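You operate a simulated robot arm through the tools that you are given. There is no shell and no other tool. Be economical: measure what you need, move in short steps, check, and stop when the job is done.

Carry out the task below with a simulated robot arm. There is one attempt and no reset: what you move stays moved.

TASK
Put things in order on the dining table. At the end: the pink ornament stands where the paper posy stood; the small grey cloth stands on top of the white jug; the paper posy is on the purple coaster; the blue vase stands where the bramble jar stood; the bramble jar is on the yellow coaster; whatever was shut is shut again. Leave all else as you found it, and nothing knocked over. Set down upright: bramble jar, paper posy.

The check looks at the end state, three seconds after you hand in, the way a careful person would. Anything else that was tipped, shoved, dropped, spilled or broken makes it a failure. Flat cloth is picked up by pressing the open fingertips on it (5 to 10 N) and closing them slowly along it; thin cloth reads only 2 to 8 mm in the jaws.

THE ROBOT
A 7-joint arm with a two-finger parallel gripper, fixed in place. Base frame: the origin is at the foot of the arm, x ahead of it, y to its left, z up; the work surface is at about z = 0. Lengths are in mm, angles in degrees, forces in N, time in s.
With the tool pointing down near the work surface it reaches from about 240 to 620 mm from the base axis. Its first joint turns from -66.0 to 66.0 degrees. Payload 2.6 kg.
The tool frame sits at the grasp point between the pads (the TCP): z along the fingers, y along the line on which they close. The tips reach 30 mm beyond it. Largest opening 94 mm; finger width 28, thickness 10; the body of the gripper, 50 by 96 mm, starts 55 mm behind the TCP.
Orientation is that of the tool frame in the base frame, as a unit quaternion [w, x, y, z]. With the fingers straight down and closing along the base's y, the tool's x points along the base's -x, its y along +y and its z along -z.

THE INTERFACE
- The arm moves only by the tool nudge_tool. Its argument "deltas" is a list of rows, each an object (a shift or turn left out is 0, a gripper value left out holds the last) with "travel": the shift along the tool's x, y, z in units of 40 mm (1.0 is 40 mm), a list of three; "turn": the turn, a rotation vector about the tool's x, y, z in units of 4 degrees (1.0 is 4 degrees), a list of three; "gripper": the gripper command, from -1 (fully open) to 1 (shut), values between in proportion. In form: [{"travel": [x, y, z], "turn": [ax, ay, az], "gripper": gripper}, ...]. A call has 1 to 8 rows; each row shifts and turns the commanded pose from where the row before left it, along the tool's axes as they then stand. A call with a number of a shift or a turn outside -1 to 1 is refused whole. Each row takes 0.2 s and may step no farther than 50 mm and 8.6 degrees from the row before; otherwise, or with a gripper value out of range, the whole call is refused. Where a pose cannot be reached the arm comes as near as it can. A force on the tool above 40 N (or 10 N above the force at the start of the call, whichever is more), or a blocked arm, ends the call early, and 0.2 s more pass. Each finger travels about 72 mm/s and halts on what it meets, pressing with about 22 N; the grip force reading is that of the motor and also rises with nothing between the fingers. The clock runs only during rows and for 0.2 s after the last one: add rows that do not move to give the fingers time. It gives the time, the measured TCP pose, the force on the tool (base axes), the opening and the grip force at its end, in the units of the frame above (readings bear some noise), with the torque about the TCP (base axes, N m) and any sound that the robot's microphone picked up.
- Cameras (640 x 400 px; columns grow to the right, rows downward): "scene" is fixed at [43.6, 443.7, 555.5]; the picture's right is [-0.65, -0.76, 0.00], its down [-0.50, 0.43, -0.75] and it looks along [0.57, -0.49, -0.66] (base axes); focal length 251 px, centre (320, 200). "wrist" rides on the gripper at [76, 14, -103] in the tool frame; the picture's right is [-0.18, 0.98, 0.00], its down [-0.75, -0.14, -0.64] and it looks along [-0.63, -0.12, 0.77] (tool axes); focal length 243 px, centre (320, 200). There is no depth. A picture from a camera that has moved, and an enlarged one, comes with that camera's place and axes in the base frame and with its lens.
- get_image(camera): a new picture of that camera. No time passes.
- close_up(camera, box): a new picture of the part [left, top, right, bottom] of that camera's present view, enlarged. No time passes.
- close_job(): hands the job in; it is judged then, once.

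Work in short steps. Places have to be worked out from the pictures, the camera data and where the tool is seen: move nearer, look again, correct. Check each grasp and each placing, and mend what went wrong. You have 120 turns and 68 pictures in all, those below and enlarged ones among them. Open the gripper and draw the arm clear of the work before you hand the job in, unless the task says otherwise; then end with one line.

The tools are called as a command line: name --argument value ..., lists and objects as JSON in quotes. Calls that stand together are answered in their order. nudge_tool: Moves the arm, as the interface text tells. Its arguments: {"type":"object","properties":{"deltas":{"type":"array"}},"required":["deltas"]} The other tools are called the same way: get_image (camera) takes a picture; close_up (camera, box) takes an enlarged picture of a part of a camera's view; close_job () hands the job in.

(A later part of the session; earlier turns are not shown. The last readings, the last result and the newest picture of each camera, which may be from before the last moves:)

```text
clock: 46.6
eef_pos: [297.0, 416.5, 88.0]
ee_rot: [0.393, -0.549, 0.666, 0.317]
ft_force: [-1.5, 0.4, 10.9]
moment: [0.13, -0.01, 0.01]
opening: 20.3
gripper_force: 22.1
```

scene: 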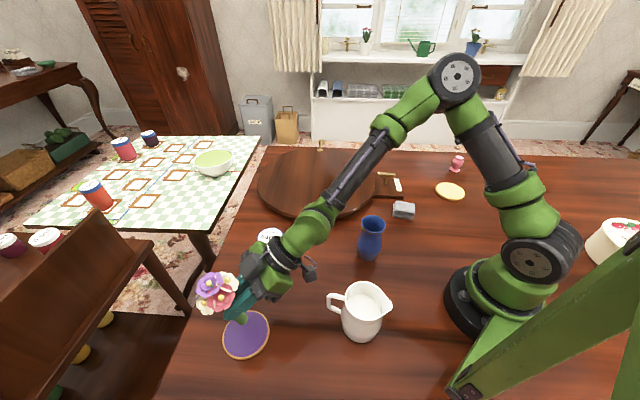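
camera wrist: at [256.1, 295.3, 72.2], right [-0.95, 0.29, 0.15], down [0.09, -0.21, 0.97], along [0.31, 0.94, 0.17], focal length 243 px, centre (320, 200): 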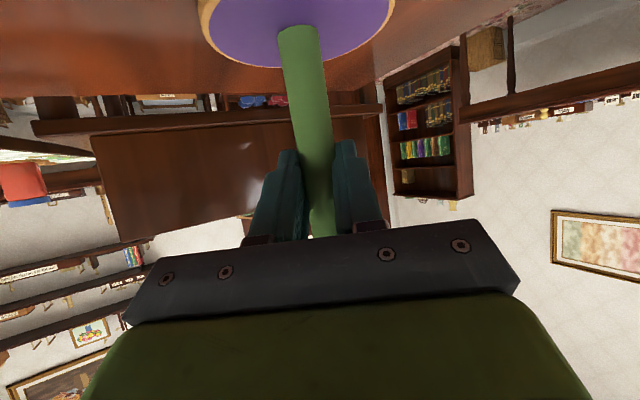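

nudge_tool --deltas '[{"travel": [-0.026, 0, -0.015]}, {"gripper": 0.52}, {"gripper": 0.48}, {"gripper": 0.44}, {"gripper": 0.38}, {"gripper": 0.25}, {"gripper": 0.1}, {}]'

close_up --camera "scene" --box '[180, 250, 320, 360]'

get_image --camera "wrist"

```text
clock: 48.4
eef_pos: [296.0, 416.0, 87.6]
ee_rot: [0.391, -0.549, 0.668, 0.315]
ft_force: [-0.8, 0.2, 0.0]
moment: [-0.02, 0.0, 0.01]
opening: 42.4
gripper_force: 0.1
```

```text
3.64 times, centred on (250, 305) of scene
camera zoom: at [43.6, 443.7, 555.5], right [-0.65, -0.76, 0.0], down [-0.5, 0.43, -0.75], along [0.57, -0.49, -0.66], focal length 914 px, centre (574, -182)
```

zoom: 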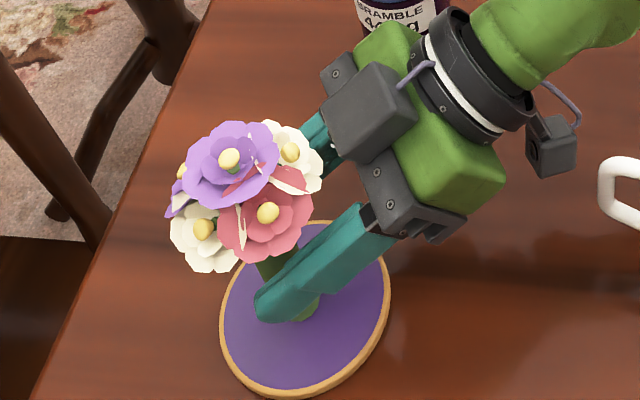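

```text
28 pictures are left
camera wrist: at [255.8, 295.0, 71.7], right [-0.95, 0.29, 0.15], down [0.09, -0.21, 0.97], along [0.31, 0.94, 0.17], focal length 243 px, centre (320, 200)
```

wrist: 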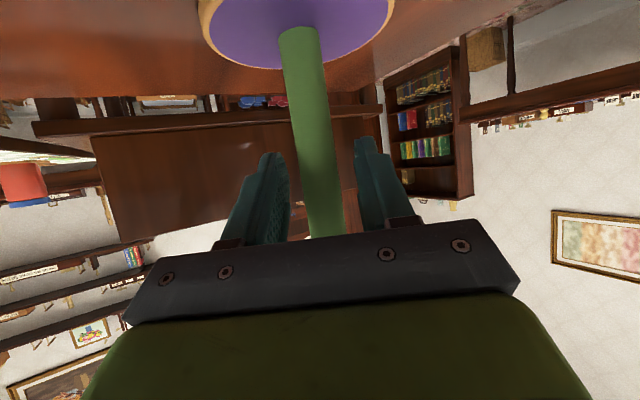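

The posy stands free on the purple coaster. I back away horizontally along the stem, then rise and level the tool.

nudge_tool --deltas '[{"travel": [0.185, 0, -0.326], "gripper": 0.1}, {"travel": [0.247, 0, -0.435]}, {"travel": [0.247, 0, -0.435]}, {"travel": [-0.543, 0, -0.309], "gripper": -0.6}, {"travel": [-0.543, 0, -0.309]}, {"travel": [-0.543, 0, -0.309]}, {"travel": [-0.543, 0, -0.309]}, {"turn": [0, 1, 0]}]'

nudge_tool --deltas '[{"turn": [0, 1, 0]}, {"turn": [0, 1, 0]}, {"turn": [0, 1, 0]}, {"turn": [0, 1, 0]}, {"turn": [0, 1, 0]}, {"turn": [0, 1, 0]}, {"turn": [0, 1, 0]}, {"turn": [0, 1, 0]}]'

nudge_tool --deltas '[{"turn": [0, 1, 0]}, {"turn": [0, 1, 0]}, {"turn": [0, 1, 0]}, {"turn": [0, 1, 0]}, {"turn": [0, 1, 0]}, {"turn": [0, 1, 0]}, {"turn": [0, 0.1, 0]}, {}]'

get_image --camera "scene"

```text
clock: 50.2
eef_pos: [284.6, 362.2, 188.7]
ee_rot: [0.368, -0.559, 0.682, 0.296]
ft_force: [-0.6, 0.3, 0.3]
moment: [0.01, 0.02, -0.02]
opening: 75.4
gripper_force: 0.1
```

```text
clock: 52.0
eef_pos: [285.7, 362.0, 189.7]
ee_rot: [0.166, -0.619, 0.757, 0.13]
ft_force: [-0.1, 0.1, 0.5]
moment: [0.01, -0.01, 0.01]
opening: 75.1
gripper_force: 0.1
```

```text
clock: 53.8
eef_pos: [285.4, 362.4, 188.6]
ee_rot: [0.001, -0.633, 0.774, -0.003]
ft_force: [-0.2, 0.1, -0.3]
moment: [0.01, 0.03, 0.01]
opening: 75.1
gripper_force: 0.0
```

```text
27 pictures are left
```

scene: 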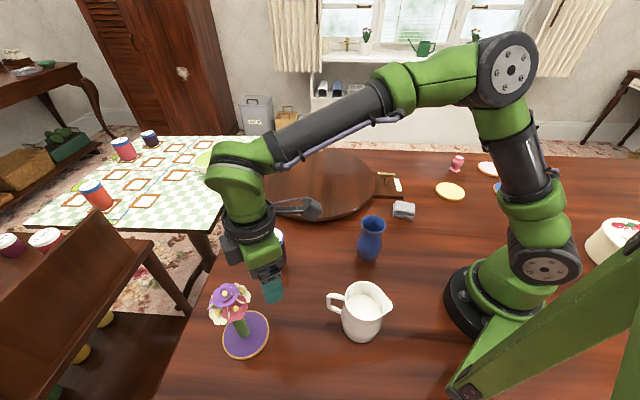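

The posy is upright on the purple coaster. Next the jar, estimated at (424,279), ~82 tall, ~64 mm wide: I move above it with open jaws and look.

nudge_tool --deltas '[{"travel": [0.2675, -0.765, 0], "gripper": -1}, {"travel": [0.2675, -0.765, 0]}, {"travel": [0.2675, -0.765, 0]}, {"travel": [0.2675, -0.765, 0]}, {"travel": [0.2675, -0.765, 0]}, {}]'

get_image --camera "wrist"

```text
clock: 55.2
eef_pos: [424.5, 278.4, 189.4]
ee_rot: [0.0, -0.632, 0.775, -0.003]
ft_force: [-1.3, 0.7, 1.0]
moment: [0.0, -0.02, -0.02]
opening: 93.9
gripper_force: 0.1
```

```text
26 pictures are left
camera wrist: at [393.7, 207.9, 291.1], right [-0.93, 0.38, -0.01], down [0.28, 0.71, 0.64], along [0.25, 0.59, -0.77], focal length 243 px, centre (320, 200)
```

wrist: 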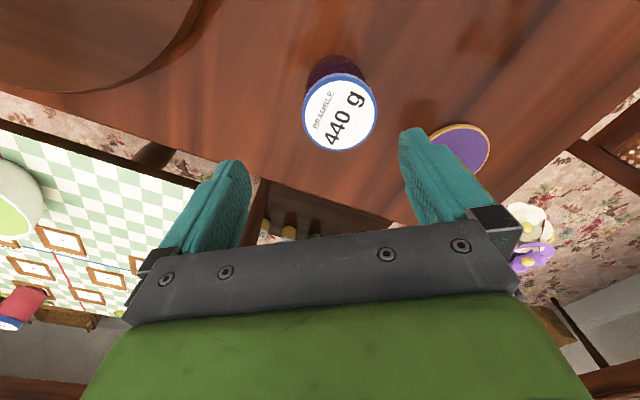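

The lid is 16 mm toward tool +y, so jar centre ≈ (409.5,284). I shift, then lower to z≈58.

nudge_tool --deltas '[{"travel": [0, 0.4, 0]}, {"travel": [0, 0, 0.8]}, {}]'

get_image --camera "wrist"

```text
clock: 56.0
eef_pos: [407.9, 281.3, 157.0]
ee_rot: [0.002, -0.632, 0.775, -0.003]
ft_force: [0.2, -0.5, 1.0]
moment: [0.05, 0.0, 0.0]
opening: 94.1
gripper_force: 0.1
```

```text
25 pictures are left
camera wrist: at [377.3, 210.4, 259.4], right [-0.93, 0.38, -0.01], down [0.28, 0.71, 0.64], along [0.25, 0.59, -0.77], focal length 243 px, centre (320, 200)
```

wrist: 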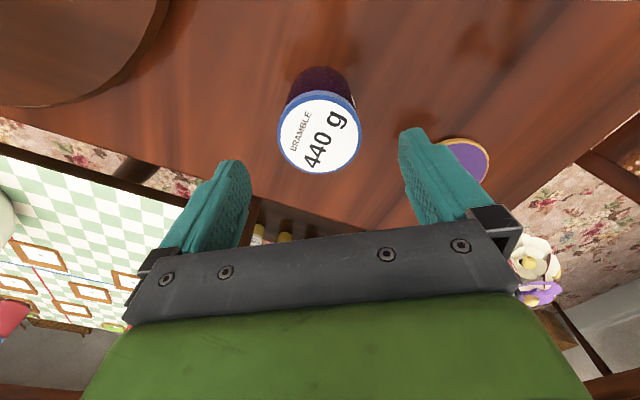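

Centred. Lower 99 mm and grip.

nudge_tool --deltas '[{"travel": [-0.05, 0, 0.75]}, {"travel": [0, 0, 0.75]}, {"travel": [0, 0, 0.6]}, {"travel": [0, 0, 0.37]}, {}, {"gripper": -0.4}, {"gripper": 0}, {"gripper": 0.4}]'

nudge_tool --deltas '[{"gripper": 0.6}, {}]'

```text
clock: 57.8
eef_pos: [408.8, 282.1, 58.2]
ee_rot: [0.002, -0.632, 0.775, -0.004]
ft_force: [1.7, 1.2, -1.3]
moment: [0.04, 0.0, -0.03]
opening: 61.6
gripper_force: 21.9
```

```text
clock: 58.4
eef_pos: [408.9, 281.4, 58.5]
ee_rot: [0.001, -0.632, 0.775, -0.003]
ft_force: [1.8, -0.4, -1.2]
moment: [-0.05, 0.03, 0.02]
opening: 61.3
gripper_force: 22.0
```

Jar gripped (61 mm); its spot is (409,283). Lift slowly first, then higher.

nudge_tool --deltas '[{"travel": [0, 0, -0.1]}, {"travel": [0, 0, -0.2]}, {"travel": [0, 0, -0.4]}, {"travel": [0, 0, -0.6]}, {"travel": [0, 0, -0.6]}, {"travel": [0, 0, -0.6]}, {"travel": [0, 0, -0.3]}, {}]'

nudge_tool --deltas '[{"travel": [0.3, -0.25, 0], "turn": [0, 0, 0.5]}, {"travel": [0.636, -0.499, 0], "turn": [0, 0, 1]}, {"travel": [0.636, -0.499, 0], "turn": [0, 0, 1]}, {"travel": [0.636, -0.499, 0], "turn": [0, 0, 1]}, {"travel": [0.636, -0.499, 0], "turn": [0, 0, 1]}, {"travel": [0.636, -0.499, 0], "turn": [0, 0, 1]}, {"travel": [0.636, -0.499, 0], "turn": [0, 0, 1]}, {"travel": [0.636, -0.499, 0], "turn": [0, 0, 1]}]'

nudge_tool --deltas '[{"travel": [0.636, -0.499, 0], "turn": [0, 0, 1]}, {"travel": [0.636, -0.499, 0], "turn": [0, 0, 1]}, {"travel": [0.636, -0.499, 0], "turn": [0, 0, 1]}, {"travel": [0.636, -0.499, 0], "turn": [0, 0, 1]}, {"travel": [0.636, -0.499, 0], "turn": [0, 0, 1]}, {"travel": [0.636, -0.499, 0], "turn": [0, 0, 1]}, {"travel": [0.636, -0.499, 0], "turn": [0, 0, 1]}, {"travel": [0.3, -0.25, 0], "turn": [0, 0, 0.5]}]'

```text
clock: 60.2
eef_pos: [410.0, 283.8, 169.8]
ee_rot: [0.001, -0.633, 0.774, -0.003]
ft_force: [0.2, -0.1, -4.4]
moment: [0.03, 0.01, 0.01]
opening: 61.5
gripper_force: 22.4
```

```text
clock: 62.0
eef_pos: [464.8, 49.6, 170.5]
ee_rot: [0.003, -0.41, 0.912, -0.002]
ft_force: [-0.2, 0.7, -3.2]
moment: [0.04, -0.04, -0.06]
opening: 61.4
gripper_force: 21.8
```

```text
clock: 63.8
eef_pos: [399.6, -179.1, 170.7]
ee_rot: [0.004, -0.16, 0.987, -0.001]
ft_force: [0.1, -0.6, -4.6]
moment: [-0.01, 0.02, 0.02]
opening: 61.7
gripper_force: 21.9
```

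Swing going well, jar held. Move straight to above the yellow coaster (≈(262,-330)).

nudge_tool --deltas '[{"travel": [0.37, -0.208, 0]}, {"travel": [0.743, -0.416, 0]}, {"travel": [0.743, -0.416, 0]}, {"travel": [0.743, -0.416, 0]}, {"travel": [0.743, -0.416, 0]}, {"travel": [0.743, -0.416, 0]}, {"travel": [0.37, -0.208, 0]}, {}]'

nudge_tool --deltas '[{"travel": [0, 0, 0.5]}, {"travel": [0, 0, 0.6]}, {"travel": [0, 0, 0.6]}, {"travel": [0, 0, 0.3]}, {}]'

close_up --camera "scene" --box '[390, 130, 530, 230]'

```text
clock: 65.6
eef_pos: [259.7, -329.9, 169.9]
ee_rot: [0.004, -0.161, 0.987, -0.003]
ft_force: [1.0, -0.7, -4.2]
moment: [-0.01, 0.0, 0.02]
opening: 61.8
gripper_force: 22.2
```

```text
clock: 66.8
eef_pos: [262.2, -331.2, 90.8]
ee_rot: [0.003, -0.161, 0.987, -0.001]
ft_force: [-0.5, 0.5, -4.9]
moment: [-0.02, -0.04, 0.01]
opening: 61.5
gripper_force: 22.3
```

```text
4.00 times, centred on (460, 180) of scene
camera zoom: at [43.6, 443.6, 555.5], right [-0.65, -0.76, 0.0], down [-0.5, 0.43, -0.75], along [0.57, -0.49, -0.66], focal length 1005 px, centre (-240, 280)
```

zoom: 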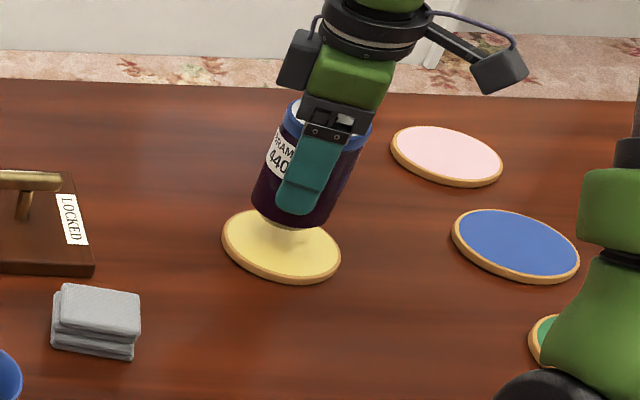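

The jar appears ~10–15 mm too far from the camera relative to the coaster centre. Shift 12 mm toward it and lower to just above, then recheck.

nudge_tool --deltas '[{"travel": [0, 0.29, 0]}, {"travel": [0, 0, 0.25]}, {"travel": [0, 0, 0.2]}, {}]'

close_up --camera "scene" --box '[420, 150, 490, 206]'

```text
clock: 67.8
eef_pos: [258.4, -318.4, 73.5]
ee_rot: [0.004, -0.16, 0.987, -0.001]
ft_force: [-0.5, 0.6, -4.9]
moment: [0.01, 0.0, 0.0]
opening: 61.6
gripper_force: 21.8
```

```text
7.14 times, centred on (455, 178) of scene
camera zoom: at [43.6, 443.6, 555.5], right [-0.65, -0.76, 0.0], down [-0.5, 0.43, -0.75], along [0.57, -0.49, -0.66], focal length 1795 px, centre (-644, 357)
```

zoom: 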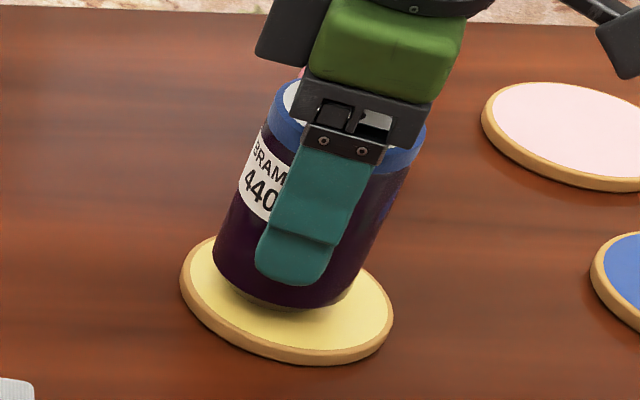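

Small remaining offset (~6,4 mm); correct, then lower in small steps to contact.

nudge_tool --deltas '[{"travel": [0.11, 0.14, 0]}, {"travel": [0, 0, 0.12]}, {"travel": [0, 0, 0.06]}, {"travel": [0, 0, 0.04]}, {}]'

```text
clock: 69.0
eef_pos: [254.1, -315.2, 64.1]
ee_rot: [0.004, -0.161, 0.987, -0.004]
ft_force: [0.7, 4.0, 14.2]
moment: [0.28, 0.09, -0.01]
opening: 61.6
gripper_force: 22.1
```

Contact: force went from -4.9 to +14 N, so the jar is seated. I ease up 1 mm and open slowly, then rise.

nudge_tool --deltas '[{"travel": [0, 0, -0.02]}, {"gripper": -0.36}, {"gripper": -0.45}, {"gripper": -0.6}, {"gripper": -0.9}, {}]'

nudge_tool --deltas '[{"travel": [0, 0, -0.5]}, {"travel": [0, 0, -0.8]}, {"travel": [0, 0, -0.9]}, {"travel": [0, 0, -0.9]}, {}]'

get_image --camera "wrist"

```text
clock: 70.4
eef_pos: [252.8, -315.5, 64.8]
ee_rot: [0.004, -0.161, 0.987, -0.002]
ft_force: [-1.0, 0.0, -0.1]
moment: [0.01, 0.01, -0.02]
opening: 89.5
gripper_force: 0.1
```

```text
clock: 71.6
eef_pos: [251.1, -312.3, 190.1]
ee_rot: [0.003, -0.161, 0.987, -0.002]
ft_force: [-0.8, 0.5, 0.1]
moment: [0.0, 0.0, 0.01]
opening: 89.1
gripper_force: 0.0
```

```text
22 pictures are left
camera wrist: at [172.0, -322.2, 291.5], right [-0.14, 0.99, 0.0], down [0.75, 0.11, 0.65], along [0.64, 0.09, -0.76], focal length 243 px, centre (320, 200)
```

wrist: 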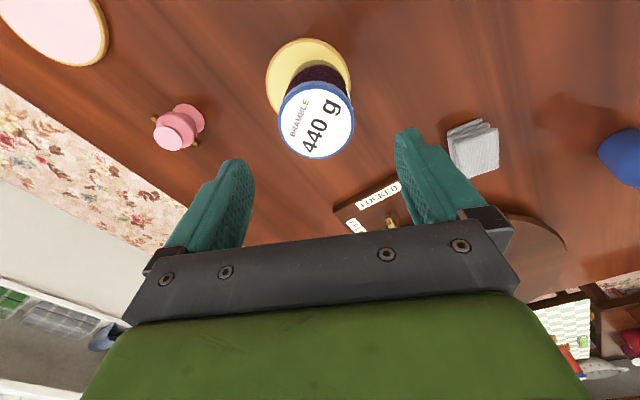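

Jar is upright on the yellow coaster. Ornament estimated at (308,-463), handles roughly along az 60°; I yaw ~20° and move above it.

nudge_tool --deltas '[{"turn": [0, 0, -1], "gripper": -1}, {"turn": [0, 0, -1]}, {"turn": [0, 0, -1]}, {"turn": [0, 0, -1]}, {"turn": [0, 0, -1]}, {}]'

nudge_tool --deltas '[{"travel": [0.2475, -0.7685, 0.2]}, {"travel": [0.2475, -0.7685, 0.2]}, {"travel": [0.2475, -0.7685, 0.2]}, {"travel": [0.2475, -0.7685, 0.2]}, {"travel": [0.2475, -0.7685, 0.2]}, {}]'

get_image --camera "wrist"

```text
clock: 73.0
eef_pos: [251.7, -313.4, 188.7]
ee_rot: [0.004, -0.33, 0.944, -0.002]
ft_force: [0.0, -0.3, 0.1]
moment: [0.01, 0.03, -0.02]
opening: 94.0
gripper_force: 0.0
```

```text
clock: 74.4
eef_pos: [308.0, -466.1, 150.5]
ee_rot: [0.004, -0.329, 0.944, -0.002]
ft_force: [0.4, 0.4, 0.5]
moment: [0.01, 0.01, 0.03]
opening: 94.0
gripper_force: 0.1
```

```text
21 pictures are left
camera wrist: at [237.4, -500.7, 252.1], right [-0.47, 0.88, -0.01], down [0.67, 0.36, 0.65], along [0.57, 0.3, -0.76], focal length 243 px, centre (320, 200)
```

wrist: 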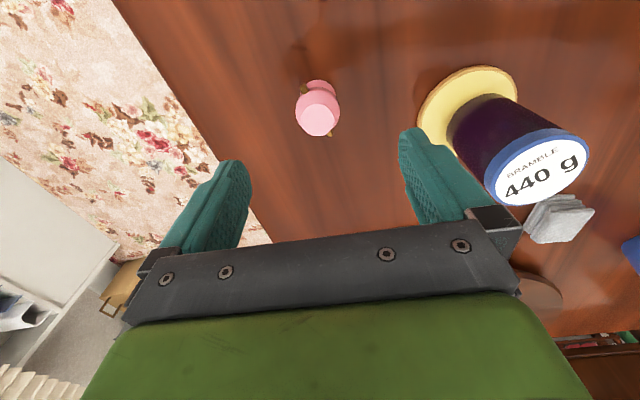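

The ornament is centred under the jaws. Lower 114 mm and close.

nudge_tool --deltas '[{"travel": [0, 0, 0.85]}, {"travel": [0, 0, 0.85]}, {"travel": [0, 0, 0.7]}, {"travel": [0, 0, 0.45]}, {}]'

nudge_tool --deltas '[{"gripper": -0.5}, {"gripper": 0}, {"gripper": 0.2}, {"gripper": 0.4}, {"gripper": 0.6}, {"gripper": 0.6}]'

close_up --camera "scene" --box '[420, 130, 500, 194]'

```text
clock: 75.6
eef_pos: [309.0, -464.9, 36.4]
ee_rot: [0.004, -0.33, 0.944, -0.002]
ft_force: [0.3, -0.6, 0.0]
moment: [-0.02, 0.02, -0.03]
opening: 93.8
gripper_force: 0.1
```

```text
clock: 77.0
eef_pos: [309.4, -464.1, 35.6]
ee_rot: [0.003, -0.33, 0.944, -0.003]
ft_force: [-1.6, 1.1, 2.8]
moment: [0.08, 0.05, 0.01]
opening: 36.6
gripper_force: 22.0
```

```text
6.25 times, centred on (460, 162) of scene
camera zoom: at [43.6, 443.7, 555.5], right [-0.65, -0.76, 0.0], down [-0.5, 0.43, -0.75], along [0.57, -0.49, -0.66], focal length 1571 px, centre (-555, 438)
```

zoom: 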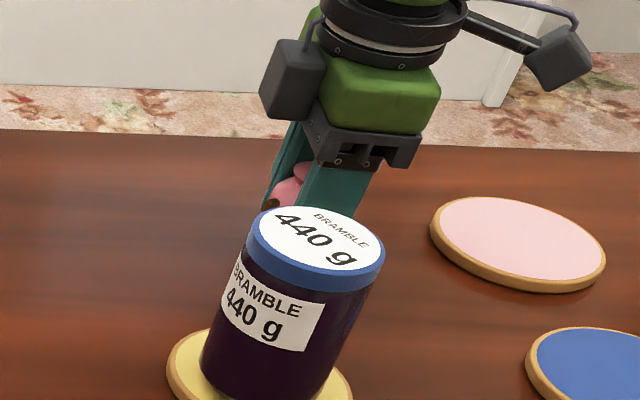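

Gripped at 37 mm. Lift gently, then move 182 mm straight to the posy's old spot (452,-351).

nudge_tool --deltas '[{"travel": [0, 0, -0.1]}, {"travel": [0, 0, -0.2]}, {"travel": [0, 0, -0.4]}, {"travel": [0, 0, -0.4]}, {"travel": [0, 0, -0.4]}, {}]'

nudge_tool --deltas '[{"travel": [-0.4, 0, 0]}, {"travel": [-0.85, 0, 0]}, {"travel": [-0.85, 0, 0]}, {"travel": [-0.85, 0, 0]}, {"travel": [-0.85, 0, 0]}, {"travel": [-0.45, 0, 0]}, {"travel": [-0.3, 0, 0]}, {}]'

close_up --camera "scene" --box '[360, 100, 500, 212]'

```text
clock: 78.4
eef_pos: [308.9, -465.2, 96.6]
ee_rot: [0.004, -0.33, 0.944, -0.002]
ft_force: [0.3, -0.7, -0.5]
moment: [-0.01, -0.01, -0.04]
opening: 36.7
gripper_force: 22.1
```

```text
clock: 80.2
eef_pos: [452.9, -352.6, 96.5]
ee_rot: [0.003, -0.329, 0.944, -0.002]
ft_force: [-0.8, 0.3, -0.1]
moment: [-0.06, -0.01, 0.0]
opening: 36.8
gripper_force: 21.5
```

```text
3.57 times, centred on (430, 156) of scene
camera zoom: at [43.6, 443.7, 555.5], right [-0.65, -0.76, 0.0], down [-0.5, 0.43, -0.75], along [0.57, -0.49, -0.66], focal length 898 px, centre (-73, 357)
```

zoom: 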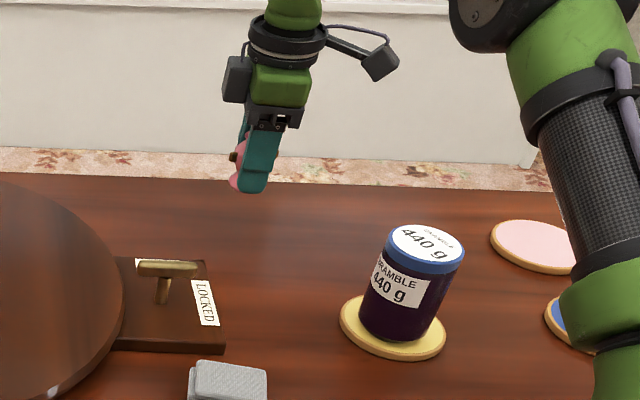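

Ornament is upright over (452.9,-352.6). Lower to its original grasp height, slowing at contact.

nudge_tool --deltas '[{"travel": [0, 0, 0.4]}, {"travel": [0, 0, 0.5]}, {"travel": [0, 0, 0.35]}, {"travel": [0, 0, 0.15]}, {"travel": [0, 0, 0.05]}, {"travel": [0, 0, 0.04]}, {}]'

```text
clock: 81.8
eef_pos: [453.0, -351.8, 35.6]
ee_rot: [0.004, -0.33, 0.944, -0.003]
ft_force: [-0.4, 0.8, -1.1]
moment: [0.05, 0.03, 0.03]
opening: 36.5
gripper_force: 21.8
```

nudge_tool --deltas '[{"travel": [0, 0, 0.03]}, {}]'

```text
clock: 82.4
eef_pos: [452.5, -351.2, 36.7]
ee_rot: [0.003, -0.33, 0.944, -0.002]
ft_force: [-1.4, -0.2, 4.8]
moment: [0.11, 0.09, 0.03]
opening: 36.3
gripper_force: 21.6
```

Contact felt (5 N). Open slowly and rise.

nudge_tool --deltas '[{"gripper": 0.2}, {"gripper": 0.12}, {"gripper": 0}, {"gripper": -0.4}, {"gripper": -0.9}, {}]'

nudge_tool --deltas '[{"travel": [0, 0, -0.4]}, {"travel": [0, 0, -0.8]}, {"travel": [0, 0, -0.9]}, {"travel": [0, 0, -0.9]}, {}]'

get_image --camera "scene"

```text
clock: 83.8
eef_pos: [453.6, -351.8, 35.2]
ee_rot: [0.004, -0.329, 0.944, -0.003]
ft_force: [-0.2, 0.3, -0.3]
moment: [0.01, -0.04, -0.02]
opening: 89.2
gripper_force: 0.0
```

```text
clock: 85.0
eef_pos: [451.8, -350.5, 156.5]
ee_rot: [0.004, -0.33, 0.944, -0.002]
ft_force: [0.0, -0.8, 0.2]
moment: [-0.04, 0.0, -0.01]
opening: 89.2
gripper_force: 0.1
```

```text
18 pictures are left
```

scene: 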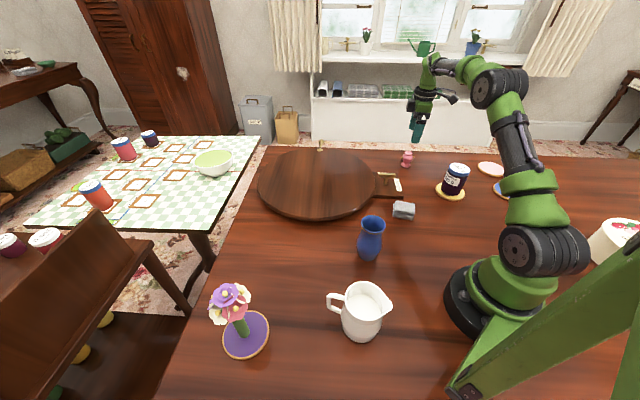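

All good so far. Next the vase: I travel to above it, about (279,65), at z≈230.

nudge_tool --deltas '[{"travel": [-0.258, 0.903, -0.25], "gripper": -1}, {"travel": [-0.258, 0.903, -0.25]}, {"travel": [-0.258, 0.903, -0.25]}, {"travel": [-0.258, 0.903, -0.25]}, {"travel": [-0.258, 0.903, -0.25]}, {"travel": [-0.258, 0.903, -0.25]}, {"travel": [-0.258, 0.903, -0.25]}, {"travel": [-0.258, 0.903, -0.13]}]'

nudge_tool --deltas '[{"travel": [-0.258, 0.903, 0]}, {"travel": [-0.258, 0.903, 0]}, {"travel": [-0.258, 0.903, 0]}, {"travel": [-0.258, 0.903, 0]}, {}]'

get_image --camera "wrist"

```text
clock: 86.8
eef_pos: [335.3, -73.5, 230.3]
ee_rot: [0.002, -0.329, 0.944, -0.003]
ft_force: [0.3, -0.2, 0.5]
moment: [0.02, 0.03, 0.03]
opening: 94.1
gripper_force: 0.0
```

```text
clock: 88.0
eef_pos: [278.6, 65.8, 229.2]
ee_rot: [0.003, -0.33, 0.944, -0.002]
ft_force: [-0.8, 0.4, 0.3]
moment: [-0.01, -0.02, 0.01]
opening: 94.0
gripper_force: 0.0
```

```text
17 pictures are left
camera wrist: at [207.8, 30.2, 330.4], right [-0.47, 0.88, -0.01], down [0.67, 0.36, 0.65], along [0.57, 0.3, -0.76], focal length 243 px, centre (320, 200)
```

wrist: 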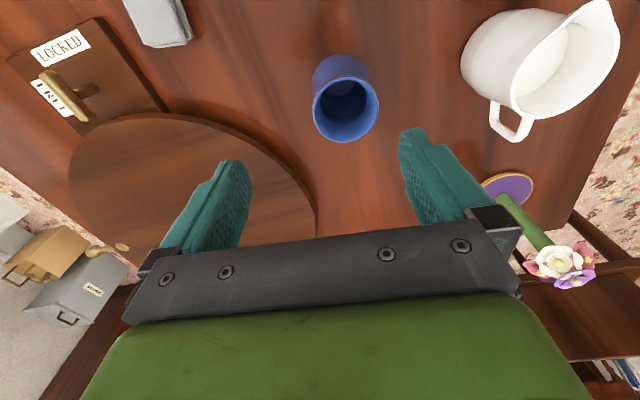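

The rim is ~22 mm to tool +y. Shift there, lower to z≈180, and look again for height by parallax.

nudge_tool --deltas '[{"travel": [0, 0.55, 0]}, {"travel": [0, 0, 0.6]}, {"travel": [0, 0, 0.65]}, {}]'

get_image --camera "wrist"

close_up --camera "scene" --box '[320, 180, 420, 270]'

```text
clock: 89.0
eef_pos: [264.0, 82.2, 177.4]
ee_rot: [0.004, -0.33, 0.944, -0.003]
ft_force: [0.3, -0.3, 0.1]
moment: [-0.02, 0.01, 0.0]
opening: 94.1
gripper_force: 0.0
```

```text
16 pictures are left
camera wrist: at [193.6, 47.1, 279.3], right [-0.47, 0.88, -0.01], down [0.67, 0.36, 0.65], along [0.57, 0.3, -0.76], focal length 243 px, centre (320, 200)
```

wrist: 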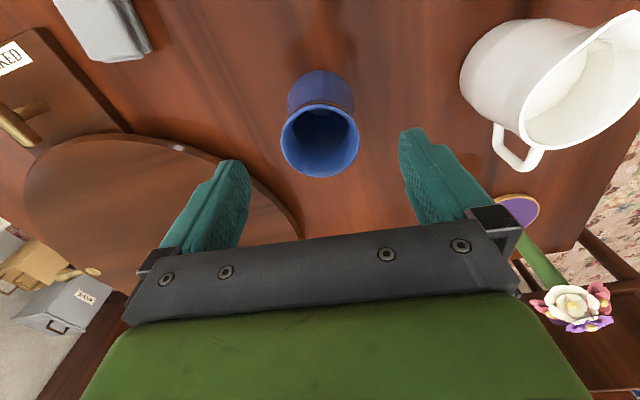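

```text
4.44 times, centred on (370, 225) of scene
camera zoom: at [43.6, 443.7, 555.5], right [-0.65, -0.76, 0.0], down [-0.5, 0.43, -0.75], along [0.57, -0.49, -0.66], focal length 1117 px, centre (98, 89)
```

zoom: 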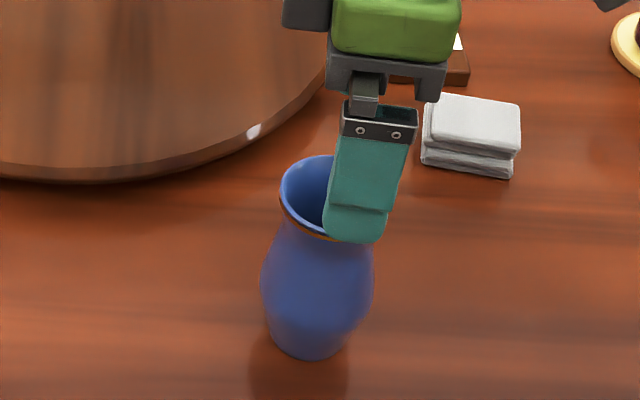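

Rays intersect at height ~110 mm, centre (267,86). Adjust 5 mm outward and lower to z≈63, watching force.

nudge_tool --deltas '[{"travel": [-0.125, 0.02, 0]}, {"travel": [0, 0, 0.8]}, {"travel": [0, 0, 0.8]}, {"travel": [0, 0, 0.8]}, {"travel": [0, 0, 0.3]}, {"travel": [0, 0, 0.15]}, {}]'

nudge_tool --deltas '[{"gripper": -0.6}, {"gripper": -0.4}, {"gripper": -0.2}, {"gripper": 0}, {"gripper": 0.2}, {"gripper": 0.4}, {}]'

```text
clock: 90.6
eef_pos: [269.0, 84.1, 65.2]
ee_rot: [0.004, -0.329, 0.944, -0.003]
ft_force: [-7.2, -1.5, 32.9]
moment: [0.11, 0.15, 0.05]
opening: 94.0
gripper_force: 0.1
```

```text
clock: 91.5
eef_pos: [269.0, 85.2, 64.4]
ee_rot: [0.003, -0.328, 0.945, -0.003]
ft_force: [-3.1, 0.1, 11.9]
moment: [0.22, 0.27, 0.09]
opening: 63.8
gripper_force: 21.9
stopped in row 4: the force on the tool passed its limit at 44 N (the readings are from after the stop); the commanded pose is now the measured one
```

The palm touched the rim (vase is ~120 tall). I open, raise 8 mm, and re-close.

nudge_tool --deltas '[{"gripper": -0.5}, {"gripper": -1}, {"travel": [0, 0, -0.1]}, {"travel": [0, 0, -0.1]}, {}]'

nudge_tool --deltas '[{"gripper": -0.6}, {"gripper": -0.4}, {"gripper": -0.2}, {"gripper": 0}, {"gripper": 0.2}, {"gripper": 0.4}, {}]'

close_up --camera "scene" --box '[320, 180, 420, 270]'

```text
clock: 92.7
eef_pos: [269.1, 84.6, 72.3]
ee_rot: [0.004, -0.329, 0.944, -0.002]
ft_force: [1.0, 0.7, 0.1]
moment: [0.01, 0.01, 0.0]
opening: 94.2
gripper_force: 0.0
```

```text
clock: 94.3
eef_pos: [269.9, 85.8, 72.2]
ee_rot: [0.004, -0.33, 0.944, -0.003]
ft_force: [-0.6, 1.0, 2.2]
moment: [0.01, 0.04, -0.07]
opening: 63.5
gripper_force: 22.1
```

```text
4.44 times, centred on (370, 225) of scene
camera zoom: at [43.6, 443.7, 555.5], right [-0.65, -0.76, 0.0], down [-0.5, 0.43, -0.75], along [0.57, -0.49, -0.66], focal length 1117 px, centre (98, 89)
```

zoom: 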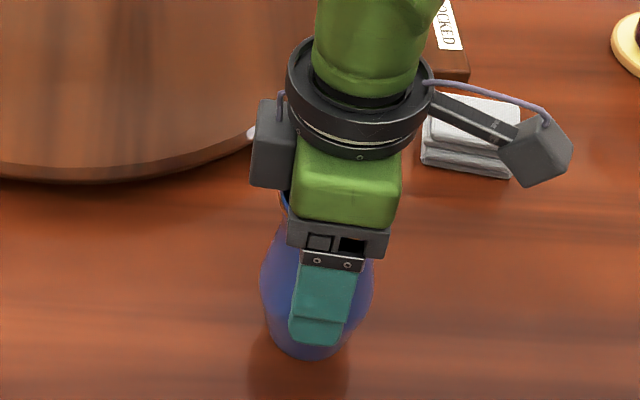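

Vase gripped near centre (vase axis ~6 mm inward of TCP). Lift gently.

nudge_tool --deltas '[{"travel": [0, 0, -0.1]}, {"travel": [0, 0, -0.2]}, {"travel": [0, 0, -0.4]}, {"travel": [0, 0, -0.5]}, {"travel": [0, 0, -0.4]}, {}]'

nudge_tool --deltas '[{"travel": [-0.426, 0.118, 0]}, {"travel": [-0.852, 0.235, 0]}, {"travel": [-0.852, 0.235, 0]}, {"travel": [-0.852, 0.235, 0]}, {"travel": [-0.852, 0.235, 0]}, {"travel": [-0.852, 0.235, 0]}, {"travel": [-0.852, 0.235, 0]}, {"travel": [-0.426, 0.118, 0]}]'

close_up --camera "scene" --box '[200, 170, 340, 290]'

```text
clock: 95.7
eef_pos: [268.0, 85.3, 137.4]
ee_rot: [0.004, -0.33, 0.944, -0.003]
ft_force: [0.1, 0.0, -2.4]
moment: [0.0, 0.0, -0.01]
opening: 63.5
gripper_force: 22.1
```

```text
clock: 97.5
eef_pos: [414.5, 285.7, 135.9]
ee_rot: [0.004, -0.329, 0.944, -0.002]
ft_force: [-0.5, -0.6, -2.2]
moment: [-0.01, 0.01, 0.01]
opening: 63.3
gripper_force: 22.4
```

```text
3.33 times, centred on (270, 230) of scene
camera zoom: at [43.6, 443.7, 555.5], right [-0.65, -0.76, 0.0], down [-0.5, 0.43, -0.75], along [0.57, -0.49, -0.66], focal length 838 px, centre (487, 100)
```

zoom: 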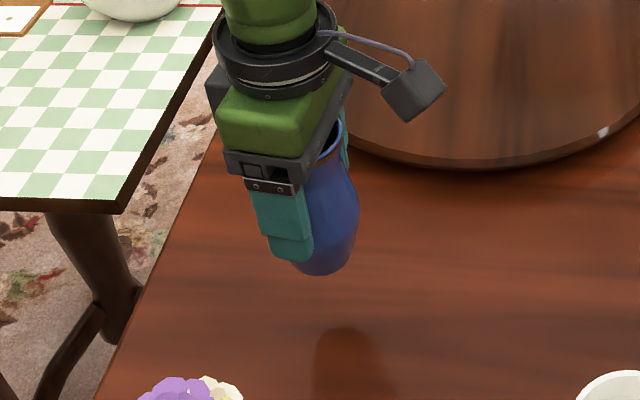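

Vase held upright over the jar's old spot. Lower, slow near contact.

nudge_tool --deltas '[{"travel": [0, 0, 0.4]}, {"travel": [0, 0, 0.5]}, {"travel": [0, 0, 0.4]}, {"travel": [0, 0, 0.15]}, {"travel": [0, 0, 0.08]}, {"travel": [0, 0, 0.04]}, {}]'

```text
clock: 99.1
eef_pos: [414.3, 285.6, 74.1]
ee_rot: [0.005, -0.33, 0.944, -0.002]
ft_force: [-0.7, 0.1, -1.3]
moment: [-0.02, -0.02, 0.04]
opening: 63.4
gripper_force: 22.0
```

nudge_tool --deltas '[{"travel": [0, 0, 0.03]}, {"travel": [0, 0, 0.03]}, {}]'

```text
clock: 99.9
eef_pos: [415.1, 285.4, 71.6]
ee_rot: [0.003, -0.33, 0.944, -0.003]
ft_force: [0.5, -0.1, -1.9]
moment: [-0.01, -0.02, -0.04]
opening: 63.3
gripper_force: 22.3
```

Still no contact; 1 mm more at a time.

nudge_tool --deltas '[{"travel": [0, 0, 0.025]}, {"travel": [0, 0, 0.025]}, {}]'

```text
clock: 100.7
eef_pos: [415.6, 285.3, 72.2]
ee_rot: [0.007, -0.33, 0.944, -0.002]
ft_force: [-2.1, -0.7, 16.8]
moment: [-0.07, 0.04, -0.15]
opening: 63.6
gripper_force: 22.1
```

Contact (17 N). Ease up 1 mm, open slowly, and rise clear (fingers straight up).

nudge_tool --deltas '[{"travel": [0, 0, -0.025]}, {"gripper": -0.4}, {"gripper": -0.5}, {"gripper": -0.7}, {"gripper": -1}, {}]'

nudge_tool --deltas '[{"travel": [0, 0, -0.4]}, {"travel": [0, 0, -0.8]}, {"travel": [0, 0, -0.9]}, {"travel": [0, 0, -0.9]}, {"travel": [0, 0, -0.6]}, {}]'

get_image --camera "wrist"

```text
clock: 102.1
eef_pos: [415.0, 284.7, 70.8]
ee_rot: [0.005, -0.331, 0.944, -0.002]
ft_force: [0.4, 0.3, -0.2]
moment: [0.03, -0.03, -0.01]
opening: 93.8
gripper_force: 0.0
```

```text
clock: 103.5
eef_pos: [412.8, 286.5, 215.0]
ee_rot: [0.004, -0.33, 0.944, -0.002]
ft_force: [-0.3, -0.3, 0.1]
moment: [-0.01, 0.03, -0.02]
opening: 94.3
gripper_force: 0.1
```

```text
12 pictures are left
camera wrist: at [342.1, 250.7, 316.2], right [-0.47, 0.88, -0.01], down [0.67, 0.36, 0.65], along [0.57, 0.3, -0.76], focal length 243 px, centre (320, 200)
```

wrist: 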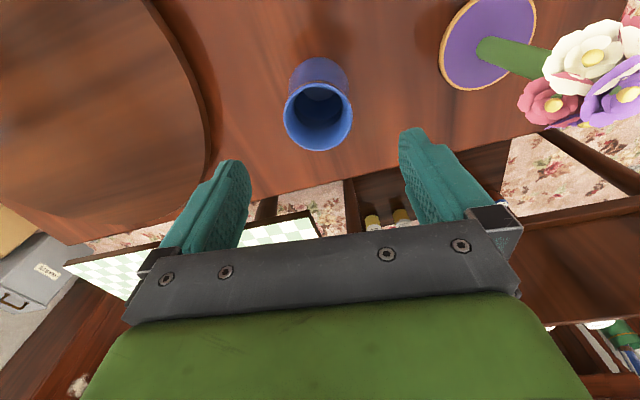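

Vase stands at (409.5,284), matching the jar's old spot. Now the grey cloth near (298,-115): travel above it and look.

nudge_tool --deltas '[{"travel": [0.773, -0.551, 0]}, {"travel": [0.773, -0.551, 0]}, {"travel": [0.773, -0.551, 0]}, {"travel": [0.773, -0.551, 0]}, {"travel": [0.773, -0.551, 0]}, {"travel": [0.773, -0.551, 0]}, {"travel": [0.773, -0.551, 0]}, {"travel": [0.773, -0.551, 0]}]'

nudge_tool --deltas '[{"travel": [0.773, -0.551, 0.2]}, {"travel": [0.773, -0.551, 0.2]}, {"travel": [0.773, -0.551, 0.2]}, {}]'

get_image --camera "wrist"

```text
clock: 105.3
eef_pos: [328.3, -9.0, 214.3]
ee_rot: [0.004, -0.329, 0.944, -0.002]
ft_force: [1.3, -0.3, -0.1]
moment: [0.01, 0.0, 0.0]
opening: 94.0
gripper_force: 0.0
```

```text
clock: 106.3
eef_pos: [298.5, -116.2, 190.9]
ee_rot: [0.004, -0.329, 0.944, -0.003]
ft_force: [-0.8, -0.9, 0.1]
moment: [-0.01, 0.01, 0.01]
opening: 93.9
gripper_force: 0.0
```

```text
11 pictures are left
camera wrist: at [227.1, -151.8, 292.4], right [-0.47, 0.88, -0.01], down [0.67, 0.36, 0.65], along [0.57, 0.3, -0.76], focal length 243 px, centre (320, 200)
```

wrist: 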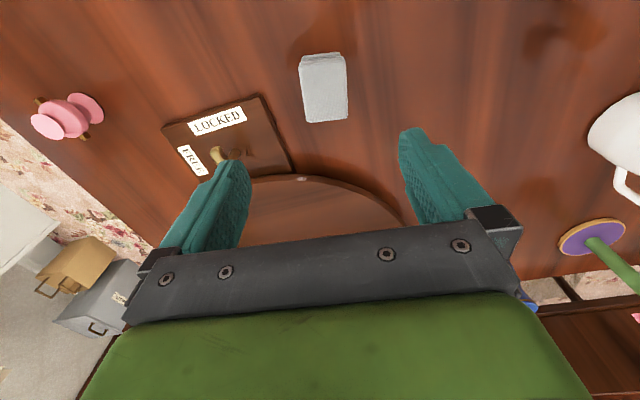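

Cloth is a folded stack ~59×46 mm, ~20 thick, centred near (296,-110), long axis az ≈31°. I align yaw by -7°, shift 6 mm, and lower to just above the table.

nudge_tool --deltas '[{"travel": [-0.045, 0.16, 0], "turn": [0, 0, 0.9]}, {"turn": [0, 0, 0.85]}, {"travel": [0, 0, 0.9]}, {"travel": [0, 0, 0.9]}, {"travel": [0, 0, 0.7]}, {}]'

get_image --camera "wrist"

```text
clock: 107.7
eef_pos: [296.6, -109.9, 90.9]
ee_rot: [0.005, -0.271, 0.963, -0.002]
ft_force: [-0.4, -0.8, 0.6]
moment: [0.01, 0.0, 0.0]
opening: 93.9
gripper_force: 0.0
```

```text
10 pictures are left
camera wrist: at [222.2, -136.3, 192.2], right [-0.36, 0.93, 0.0], down [0.71, 0.27, 0.65], along [0.61, 0.23, -0.76], focal length 243 px, centre (320, 200)
```

wrist: 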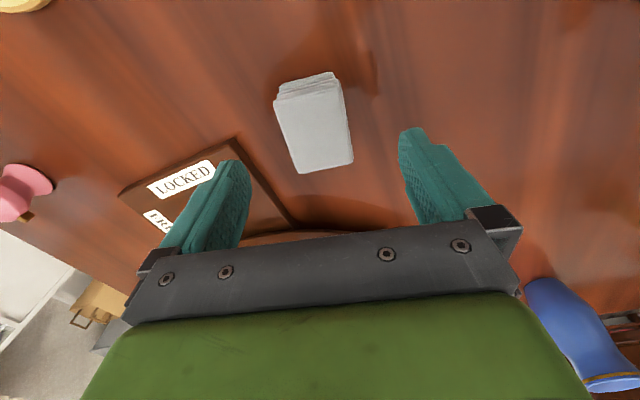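

The latch plate is near the left finger at full opening, so I narrow the jaws to ~64 mm, shift 3 mm outward, and lower to z≈34.

nudge_tool --deltas '[{"travel": [-0.075, -0.02, 0], "gripper": -0.36}, {"travel": [0, 0, 0.1]}, {"travel": [0, 0, 0.5]}, {"travel": [0, 0, 0.5]}, {"travel": [0, 0, 0.2]}, {"travel": [0, 0, 0.1]}, {}]'

close_up --camera "scene" --box '[370, 170, 440, 226]'

```text
clock: 109.3
eef_pos: [300.2, -108.0, 35.0]
ee_rot: [0.004, -0.271, 0.962, -0.002]
ft_force: [-0.4, -0.8, 0.3]
moment: [0.02, 0.01, 0.03]
opening: 64.0
gripper_force: 0.1
```

```text
7.14 times, centred on (405, 198) of scene
camera zoom: at [43.6, 443.7, 555.5], right [-0.65, -0.76, 0.0], down [-0.5, 0.43, -0.75], along [0.57, -0.49, -0.66], focal length 1795 px, centre (-287, 214)
```

zoom: 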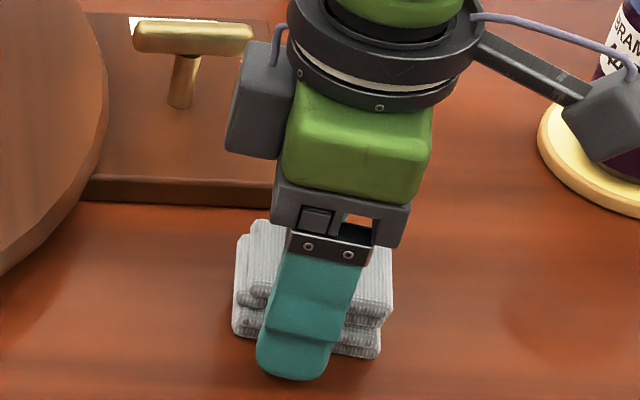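

Jaws straddle the folded stack. Lower 2 mm and close slowly across it.

nudge_tool --deltas '[{"travel": [0, 0, 0.05]}, {"gripper": -0.2}, {"gripper": -0.1}, {"gripper": 0}, {"gripper": 0.1}, {"gripper": 0.2}, {"gripper": 0.3}, {}]'

nudge_tool --deltas '[{"travel": [0, 0, -0.1]}, {"travel": [0, 0, -0.2]}, {"travel": [0, 0, -0.4]}, {"travel": [0, 0, -0.5]}, {}]'

close_up --camera "scene" --box '[360, 150, 440, 214]'

```text
clock: 111.1
eef_pos: [299.2, -108.5, 31.8]
ee_rot: [0.004, -0.271, 0.962, -0.002]
ft_force: [-1.2, -0.2, 0.9]
moment: [0.01, 0.01, -0.02]
opening: 49.6
gripper_force: 22.3
```

```text
clock: 112.3
eef_pos: [299.7, -109.0, 81.0]
ee_rot: [0.005, -0.271, 0.963, -0.001]
ft_force: [0.3, -0.6, -0.1]
moment: [-0.04, 0.03, 0.0]
opening: 49.3
gripper_force: 22.0
```

```text
6.25 times, centred on (400, 182) of scene
camera zoom: at [43.6, 443.7, 555.5], right [-0.65, -0.76, 0.0], down [-0.5, 0.43, -0.75], along [0.57, -0.49, -0.66], focal length 1571 px, centre (-180, 312)
```

zoom: 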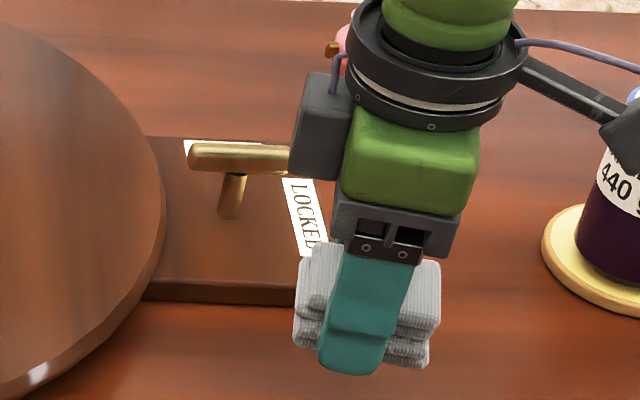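

The cloth stack is held firmly (49.5 mm). I raise and swing it toward the jug, turning the tool so the cloth's long side will lie across the handle–spout axis.

nudge_tool --deltas '[{"travel": [0, 0, -0.5]}, {"travel": [-0.367, 0.379, -0.56], "turn": [0, 0, -1]}, {"travel": [-0.367, 0.379, -0.56], "turn": [0, 0, -1]}, {"travel": [-0.367, 0.379, -0.56], "turn": [0, 0, -1]}, {"travel": [-0.367, 0.379, -0.56], "turn": [0, 0, -1]}, {"travel": [-0.367, 0.379, -0.56], "turn": [0, 0, -1]}, {"travel": [-0.367, 0.379, -0.56], "turn": [0, 0, -1]}, {"travel": [-0.367, 0.379, -0.56], "turn": [0, 0, -1]}]'

nudge_tool --deltas '[{"travel": [-0.367, 0.379, 0], "turn": [0, 0, -1]}, {"travel": [-0.367, 0.379, 0], "turn": [0, 0, -1]}, {"travel": [-0.367, 0.379, 0], "turn": [0, 0, -1]}, {"travel": [-0.367, 0.379, 0], "turn": [0, 0, -1]}, {"travel": [-0.367, 0.379, 0], "turn": [0, 0, -1]}, {"travel": [-0.367, 0.379, 0], "turn": [0, 0, -1]}, {"travel": [-0.367, 0.379, 0], "turn": [0, 0, -1]}, {"travel": [-0.367, 0.379, 0], "turn": [0, 0, -1]}]'

nudge_tool --deltas '[{"travel": [-0.367, 0.379, 0], "turn": [0, 0, -1]}, {"travel": [-0.367, 0.379, 0], "turn": [0, 0, -1]}, {"travel": [-0.367, 0.379, 0], "turn": [0, 0, -1]}, {"travel": [-0.367, 0.379, 0], "turn": [0, 0, -1]}, {}]'

```text
clock: 114.1
eef_pos: [298.7, 38.9, 258.6]
ee_rot: [0.003, -0.497, 0.868, -0.003]
ft_force: [0.5, -0.4, 0.3]
moment: [0.0, -0.01, 0.0]
opening: 49.0
gripper_force: 22.2
```

```text
clock: 115.9
eef_pos: [218.1, 183.0, 256.3]
ee_rot: [-0.002, 0.716, -0.698, 0.004]
ft_force: [0.0, -1.5, 0.1]
moment: [0.02, -0.02, -0.01]
opening: 49.3
gripper_force: 22.1
```

```text
clock: 117.1
eef_pos: [148.1, 234.7, 257.2]
ee_rot: [-0.002, 0.806, -0.591, 0.004]
ft_force: [-0.8, -1.0, -0.3]
moment: [-0.07, -0.01, -0.01]
opening: 49.5
gripper_force: 21.8
```

Over the jug now; turn the last ~32° and look.

nudge_tool --deltas '[{"turn": [0, 0, -1]}, {"turn": [0, 0, -1]}, {"turn": [0, 0, -1]}, {"turn": [0, 0, -1]}, {"turn": [0, 0, -1]}, {"turn": [0, 0, -1]}, {"turn": [0, 0, -1]}, {"turn": [0, 0, -0.9]}]'

get_image --camera "wrist"

close_up --camera "scene" --box '[300, 200, 440, 350]'

```text
clock: 118.9
eef_pos: [149.9, 233.6, 256.1]
ee_rot: [-0.001, 0.937, -0.349, 0.005]
ft_force: [-0.3, 0.3, -0.7]
moment: [-0.02, -0.02, 0.01]
opening: 49.2
gripper_force: 21.7
```

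```text
7 pictures are left
camera wrist: at [195.9, 174.0, 357.9], right [-0.78, -0.62, -0.01], down [-0.48, 0.6, 0.64], along [-0.39, 0.5, -0.77], focal length 243 px, centre (320, 200)
```

wrist: 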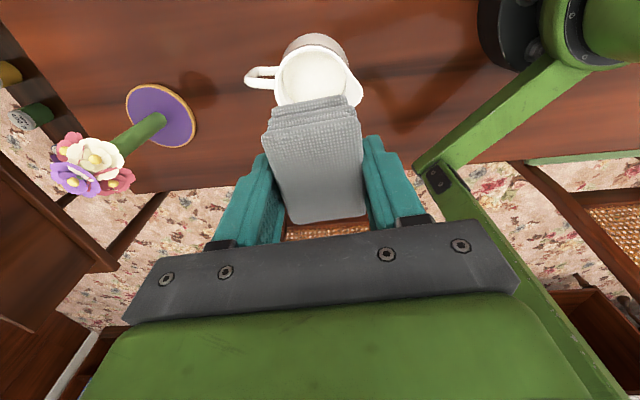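

```text
2.67 times, centred on (370, 275) of scene
camera zoom: at [43.6, 443.7, 555.5], right [-0.65, -0.76, 0.0], down [-0.5, 0.43, -0.75], along [0.57, -0.49, -0.66], focal length 670 px, centre (187, 0)
```

zoom: 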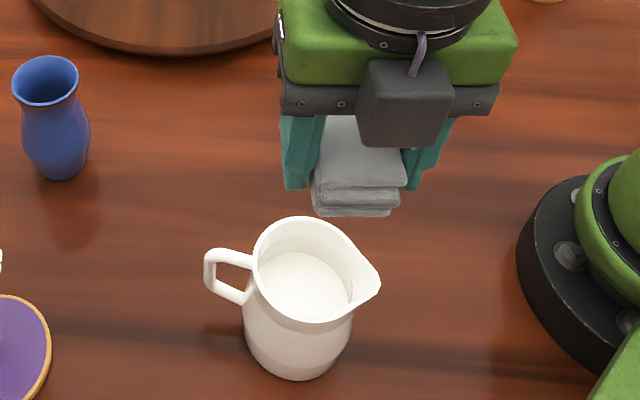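

The jug's spout lies near az 212°, so I turn back ~16° and shift 70 mm sideways to get an unobstructed view of the jug's rim for accurate centring.

nudge_tool --deltas '[{"turn": [0, 0, 1]}, {"turn": [0, 0, 1]}, {"turn": [0, 0, 1]}, {"turn": [0, 0, 1]}, {"travel": [0, -0.875, 0]}, {"travel": [0, -0.875, 0]}, {}]'

close_up --camera "wrist" --box '[300, 20, 500, 160]'

```text
clock: 120.5
eef_pos: [209.2, 273.9, 254.6]
ee_rot: [-0.001, 0.879, -0.477, 0.005]
ft_force: [-1.5, 0.8, -0.3]
moment: [-0.02, 0.02, 0.01]
opening: 49.2
gripper_force: 22.2
```

```text
2.86 times, centred on (400, 90) of wrist
camera zoom: at [236.4, 203.5, 357.1], right [-0.92, -0.38, -0.01], down [-0.3, 0.71, 0.64], along [-0.24, 0.59, -0.77], focal length 693 px, centre (91, 514)
```

zoom: 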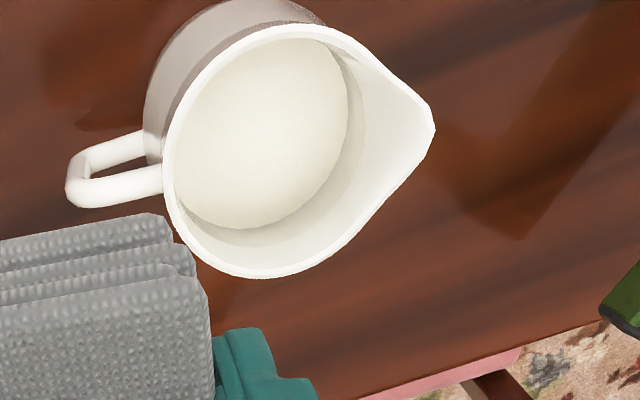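

Rim is a ~37 mm radius circle centred near (160.5,233), spout az ≈215° (matching present yaw). I move the cloth over that centre and lower to ~20 mm above the rim, then look.

nudge_tool --deltas '[{"travel": [0.1, 0.79, 0]}, {"travel": [0.095, 0.79, 0]}, {"travel": [0, 0, 0.7]}, {"travel": [0, 0, 0.8]}, {"travel": [0, 0, 0.6]}, {"travel": [0, 0, 0.14]}, {}]'

close_up --camera "scene" --box '[320, 240, 420, 350]'

get_image --camera "wrist"

```text
clock: 122.1
eef_pos: [159.4, 232.1, 166.7]
ee_rot: [-0.002, 0.879, -0.476, 0.005]
ft_force: [0.5, -0.2, 0.0]
moment: [-0.01, 0.01, 0.02]
opening: 49.3
gripper_force: 22.5
```

```text
3.64 times, centred on (370, 295) of scene
camera zoom: at [43.6, 443.7, 555.5], right [-0.65, -0.76, 0.0], down [-0.5, 0.43, -0.75], along [0.57, -0.49, -0.66], focal length 914 px, centre (138, -146)
```

zoom: 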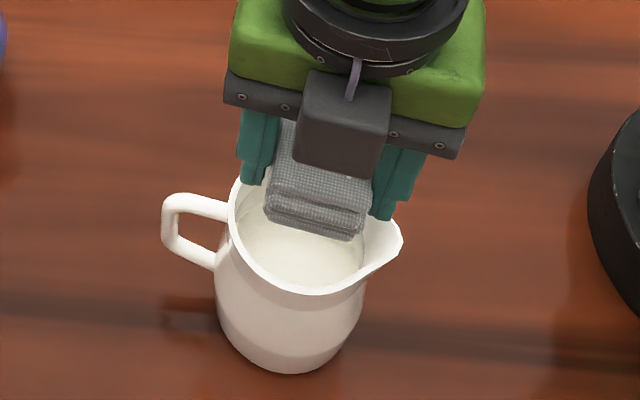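

```text
3 pictures are left
camera wrist: at [186.3, 159.9, 268.8], right [-0.92, -0.38, -0.01], down [-0.3, 0.71, 0.64], along [-0.24, 0.59, -0.77], focal length 243 px, centre (320, 200)
```

wrist: 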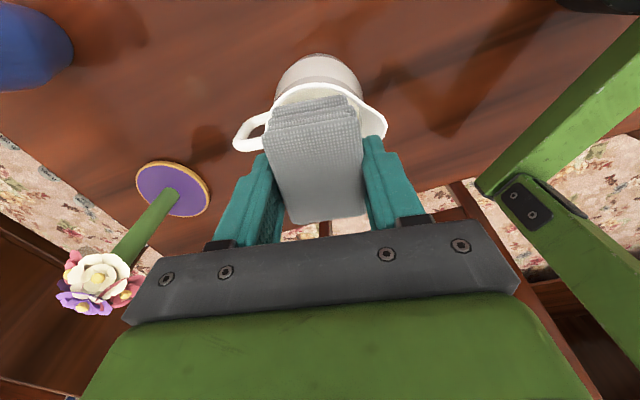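

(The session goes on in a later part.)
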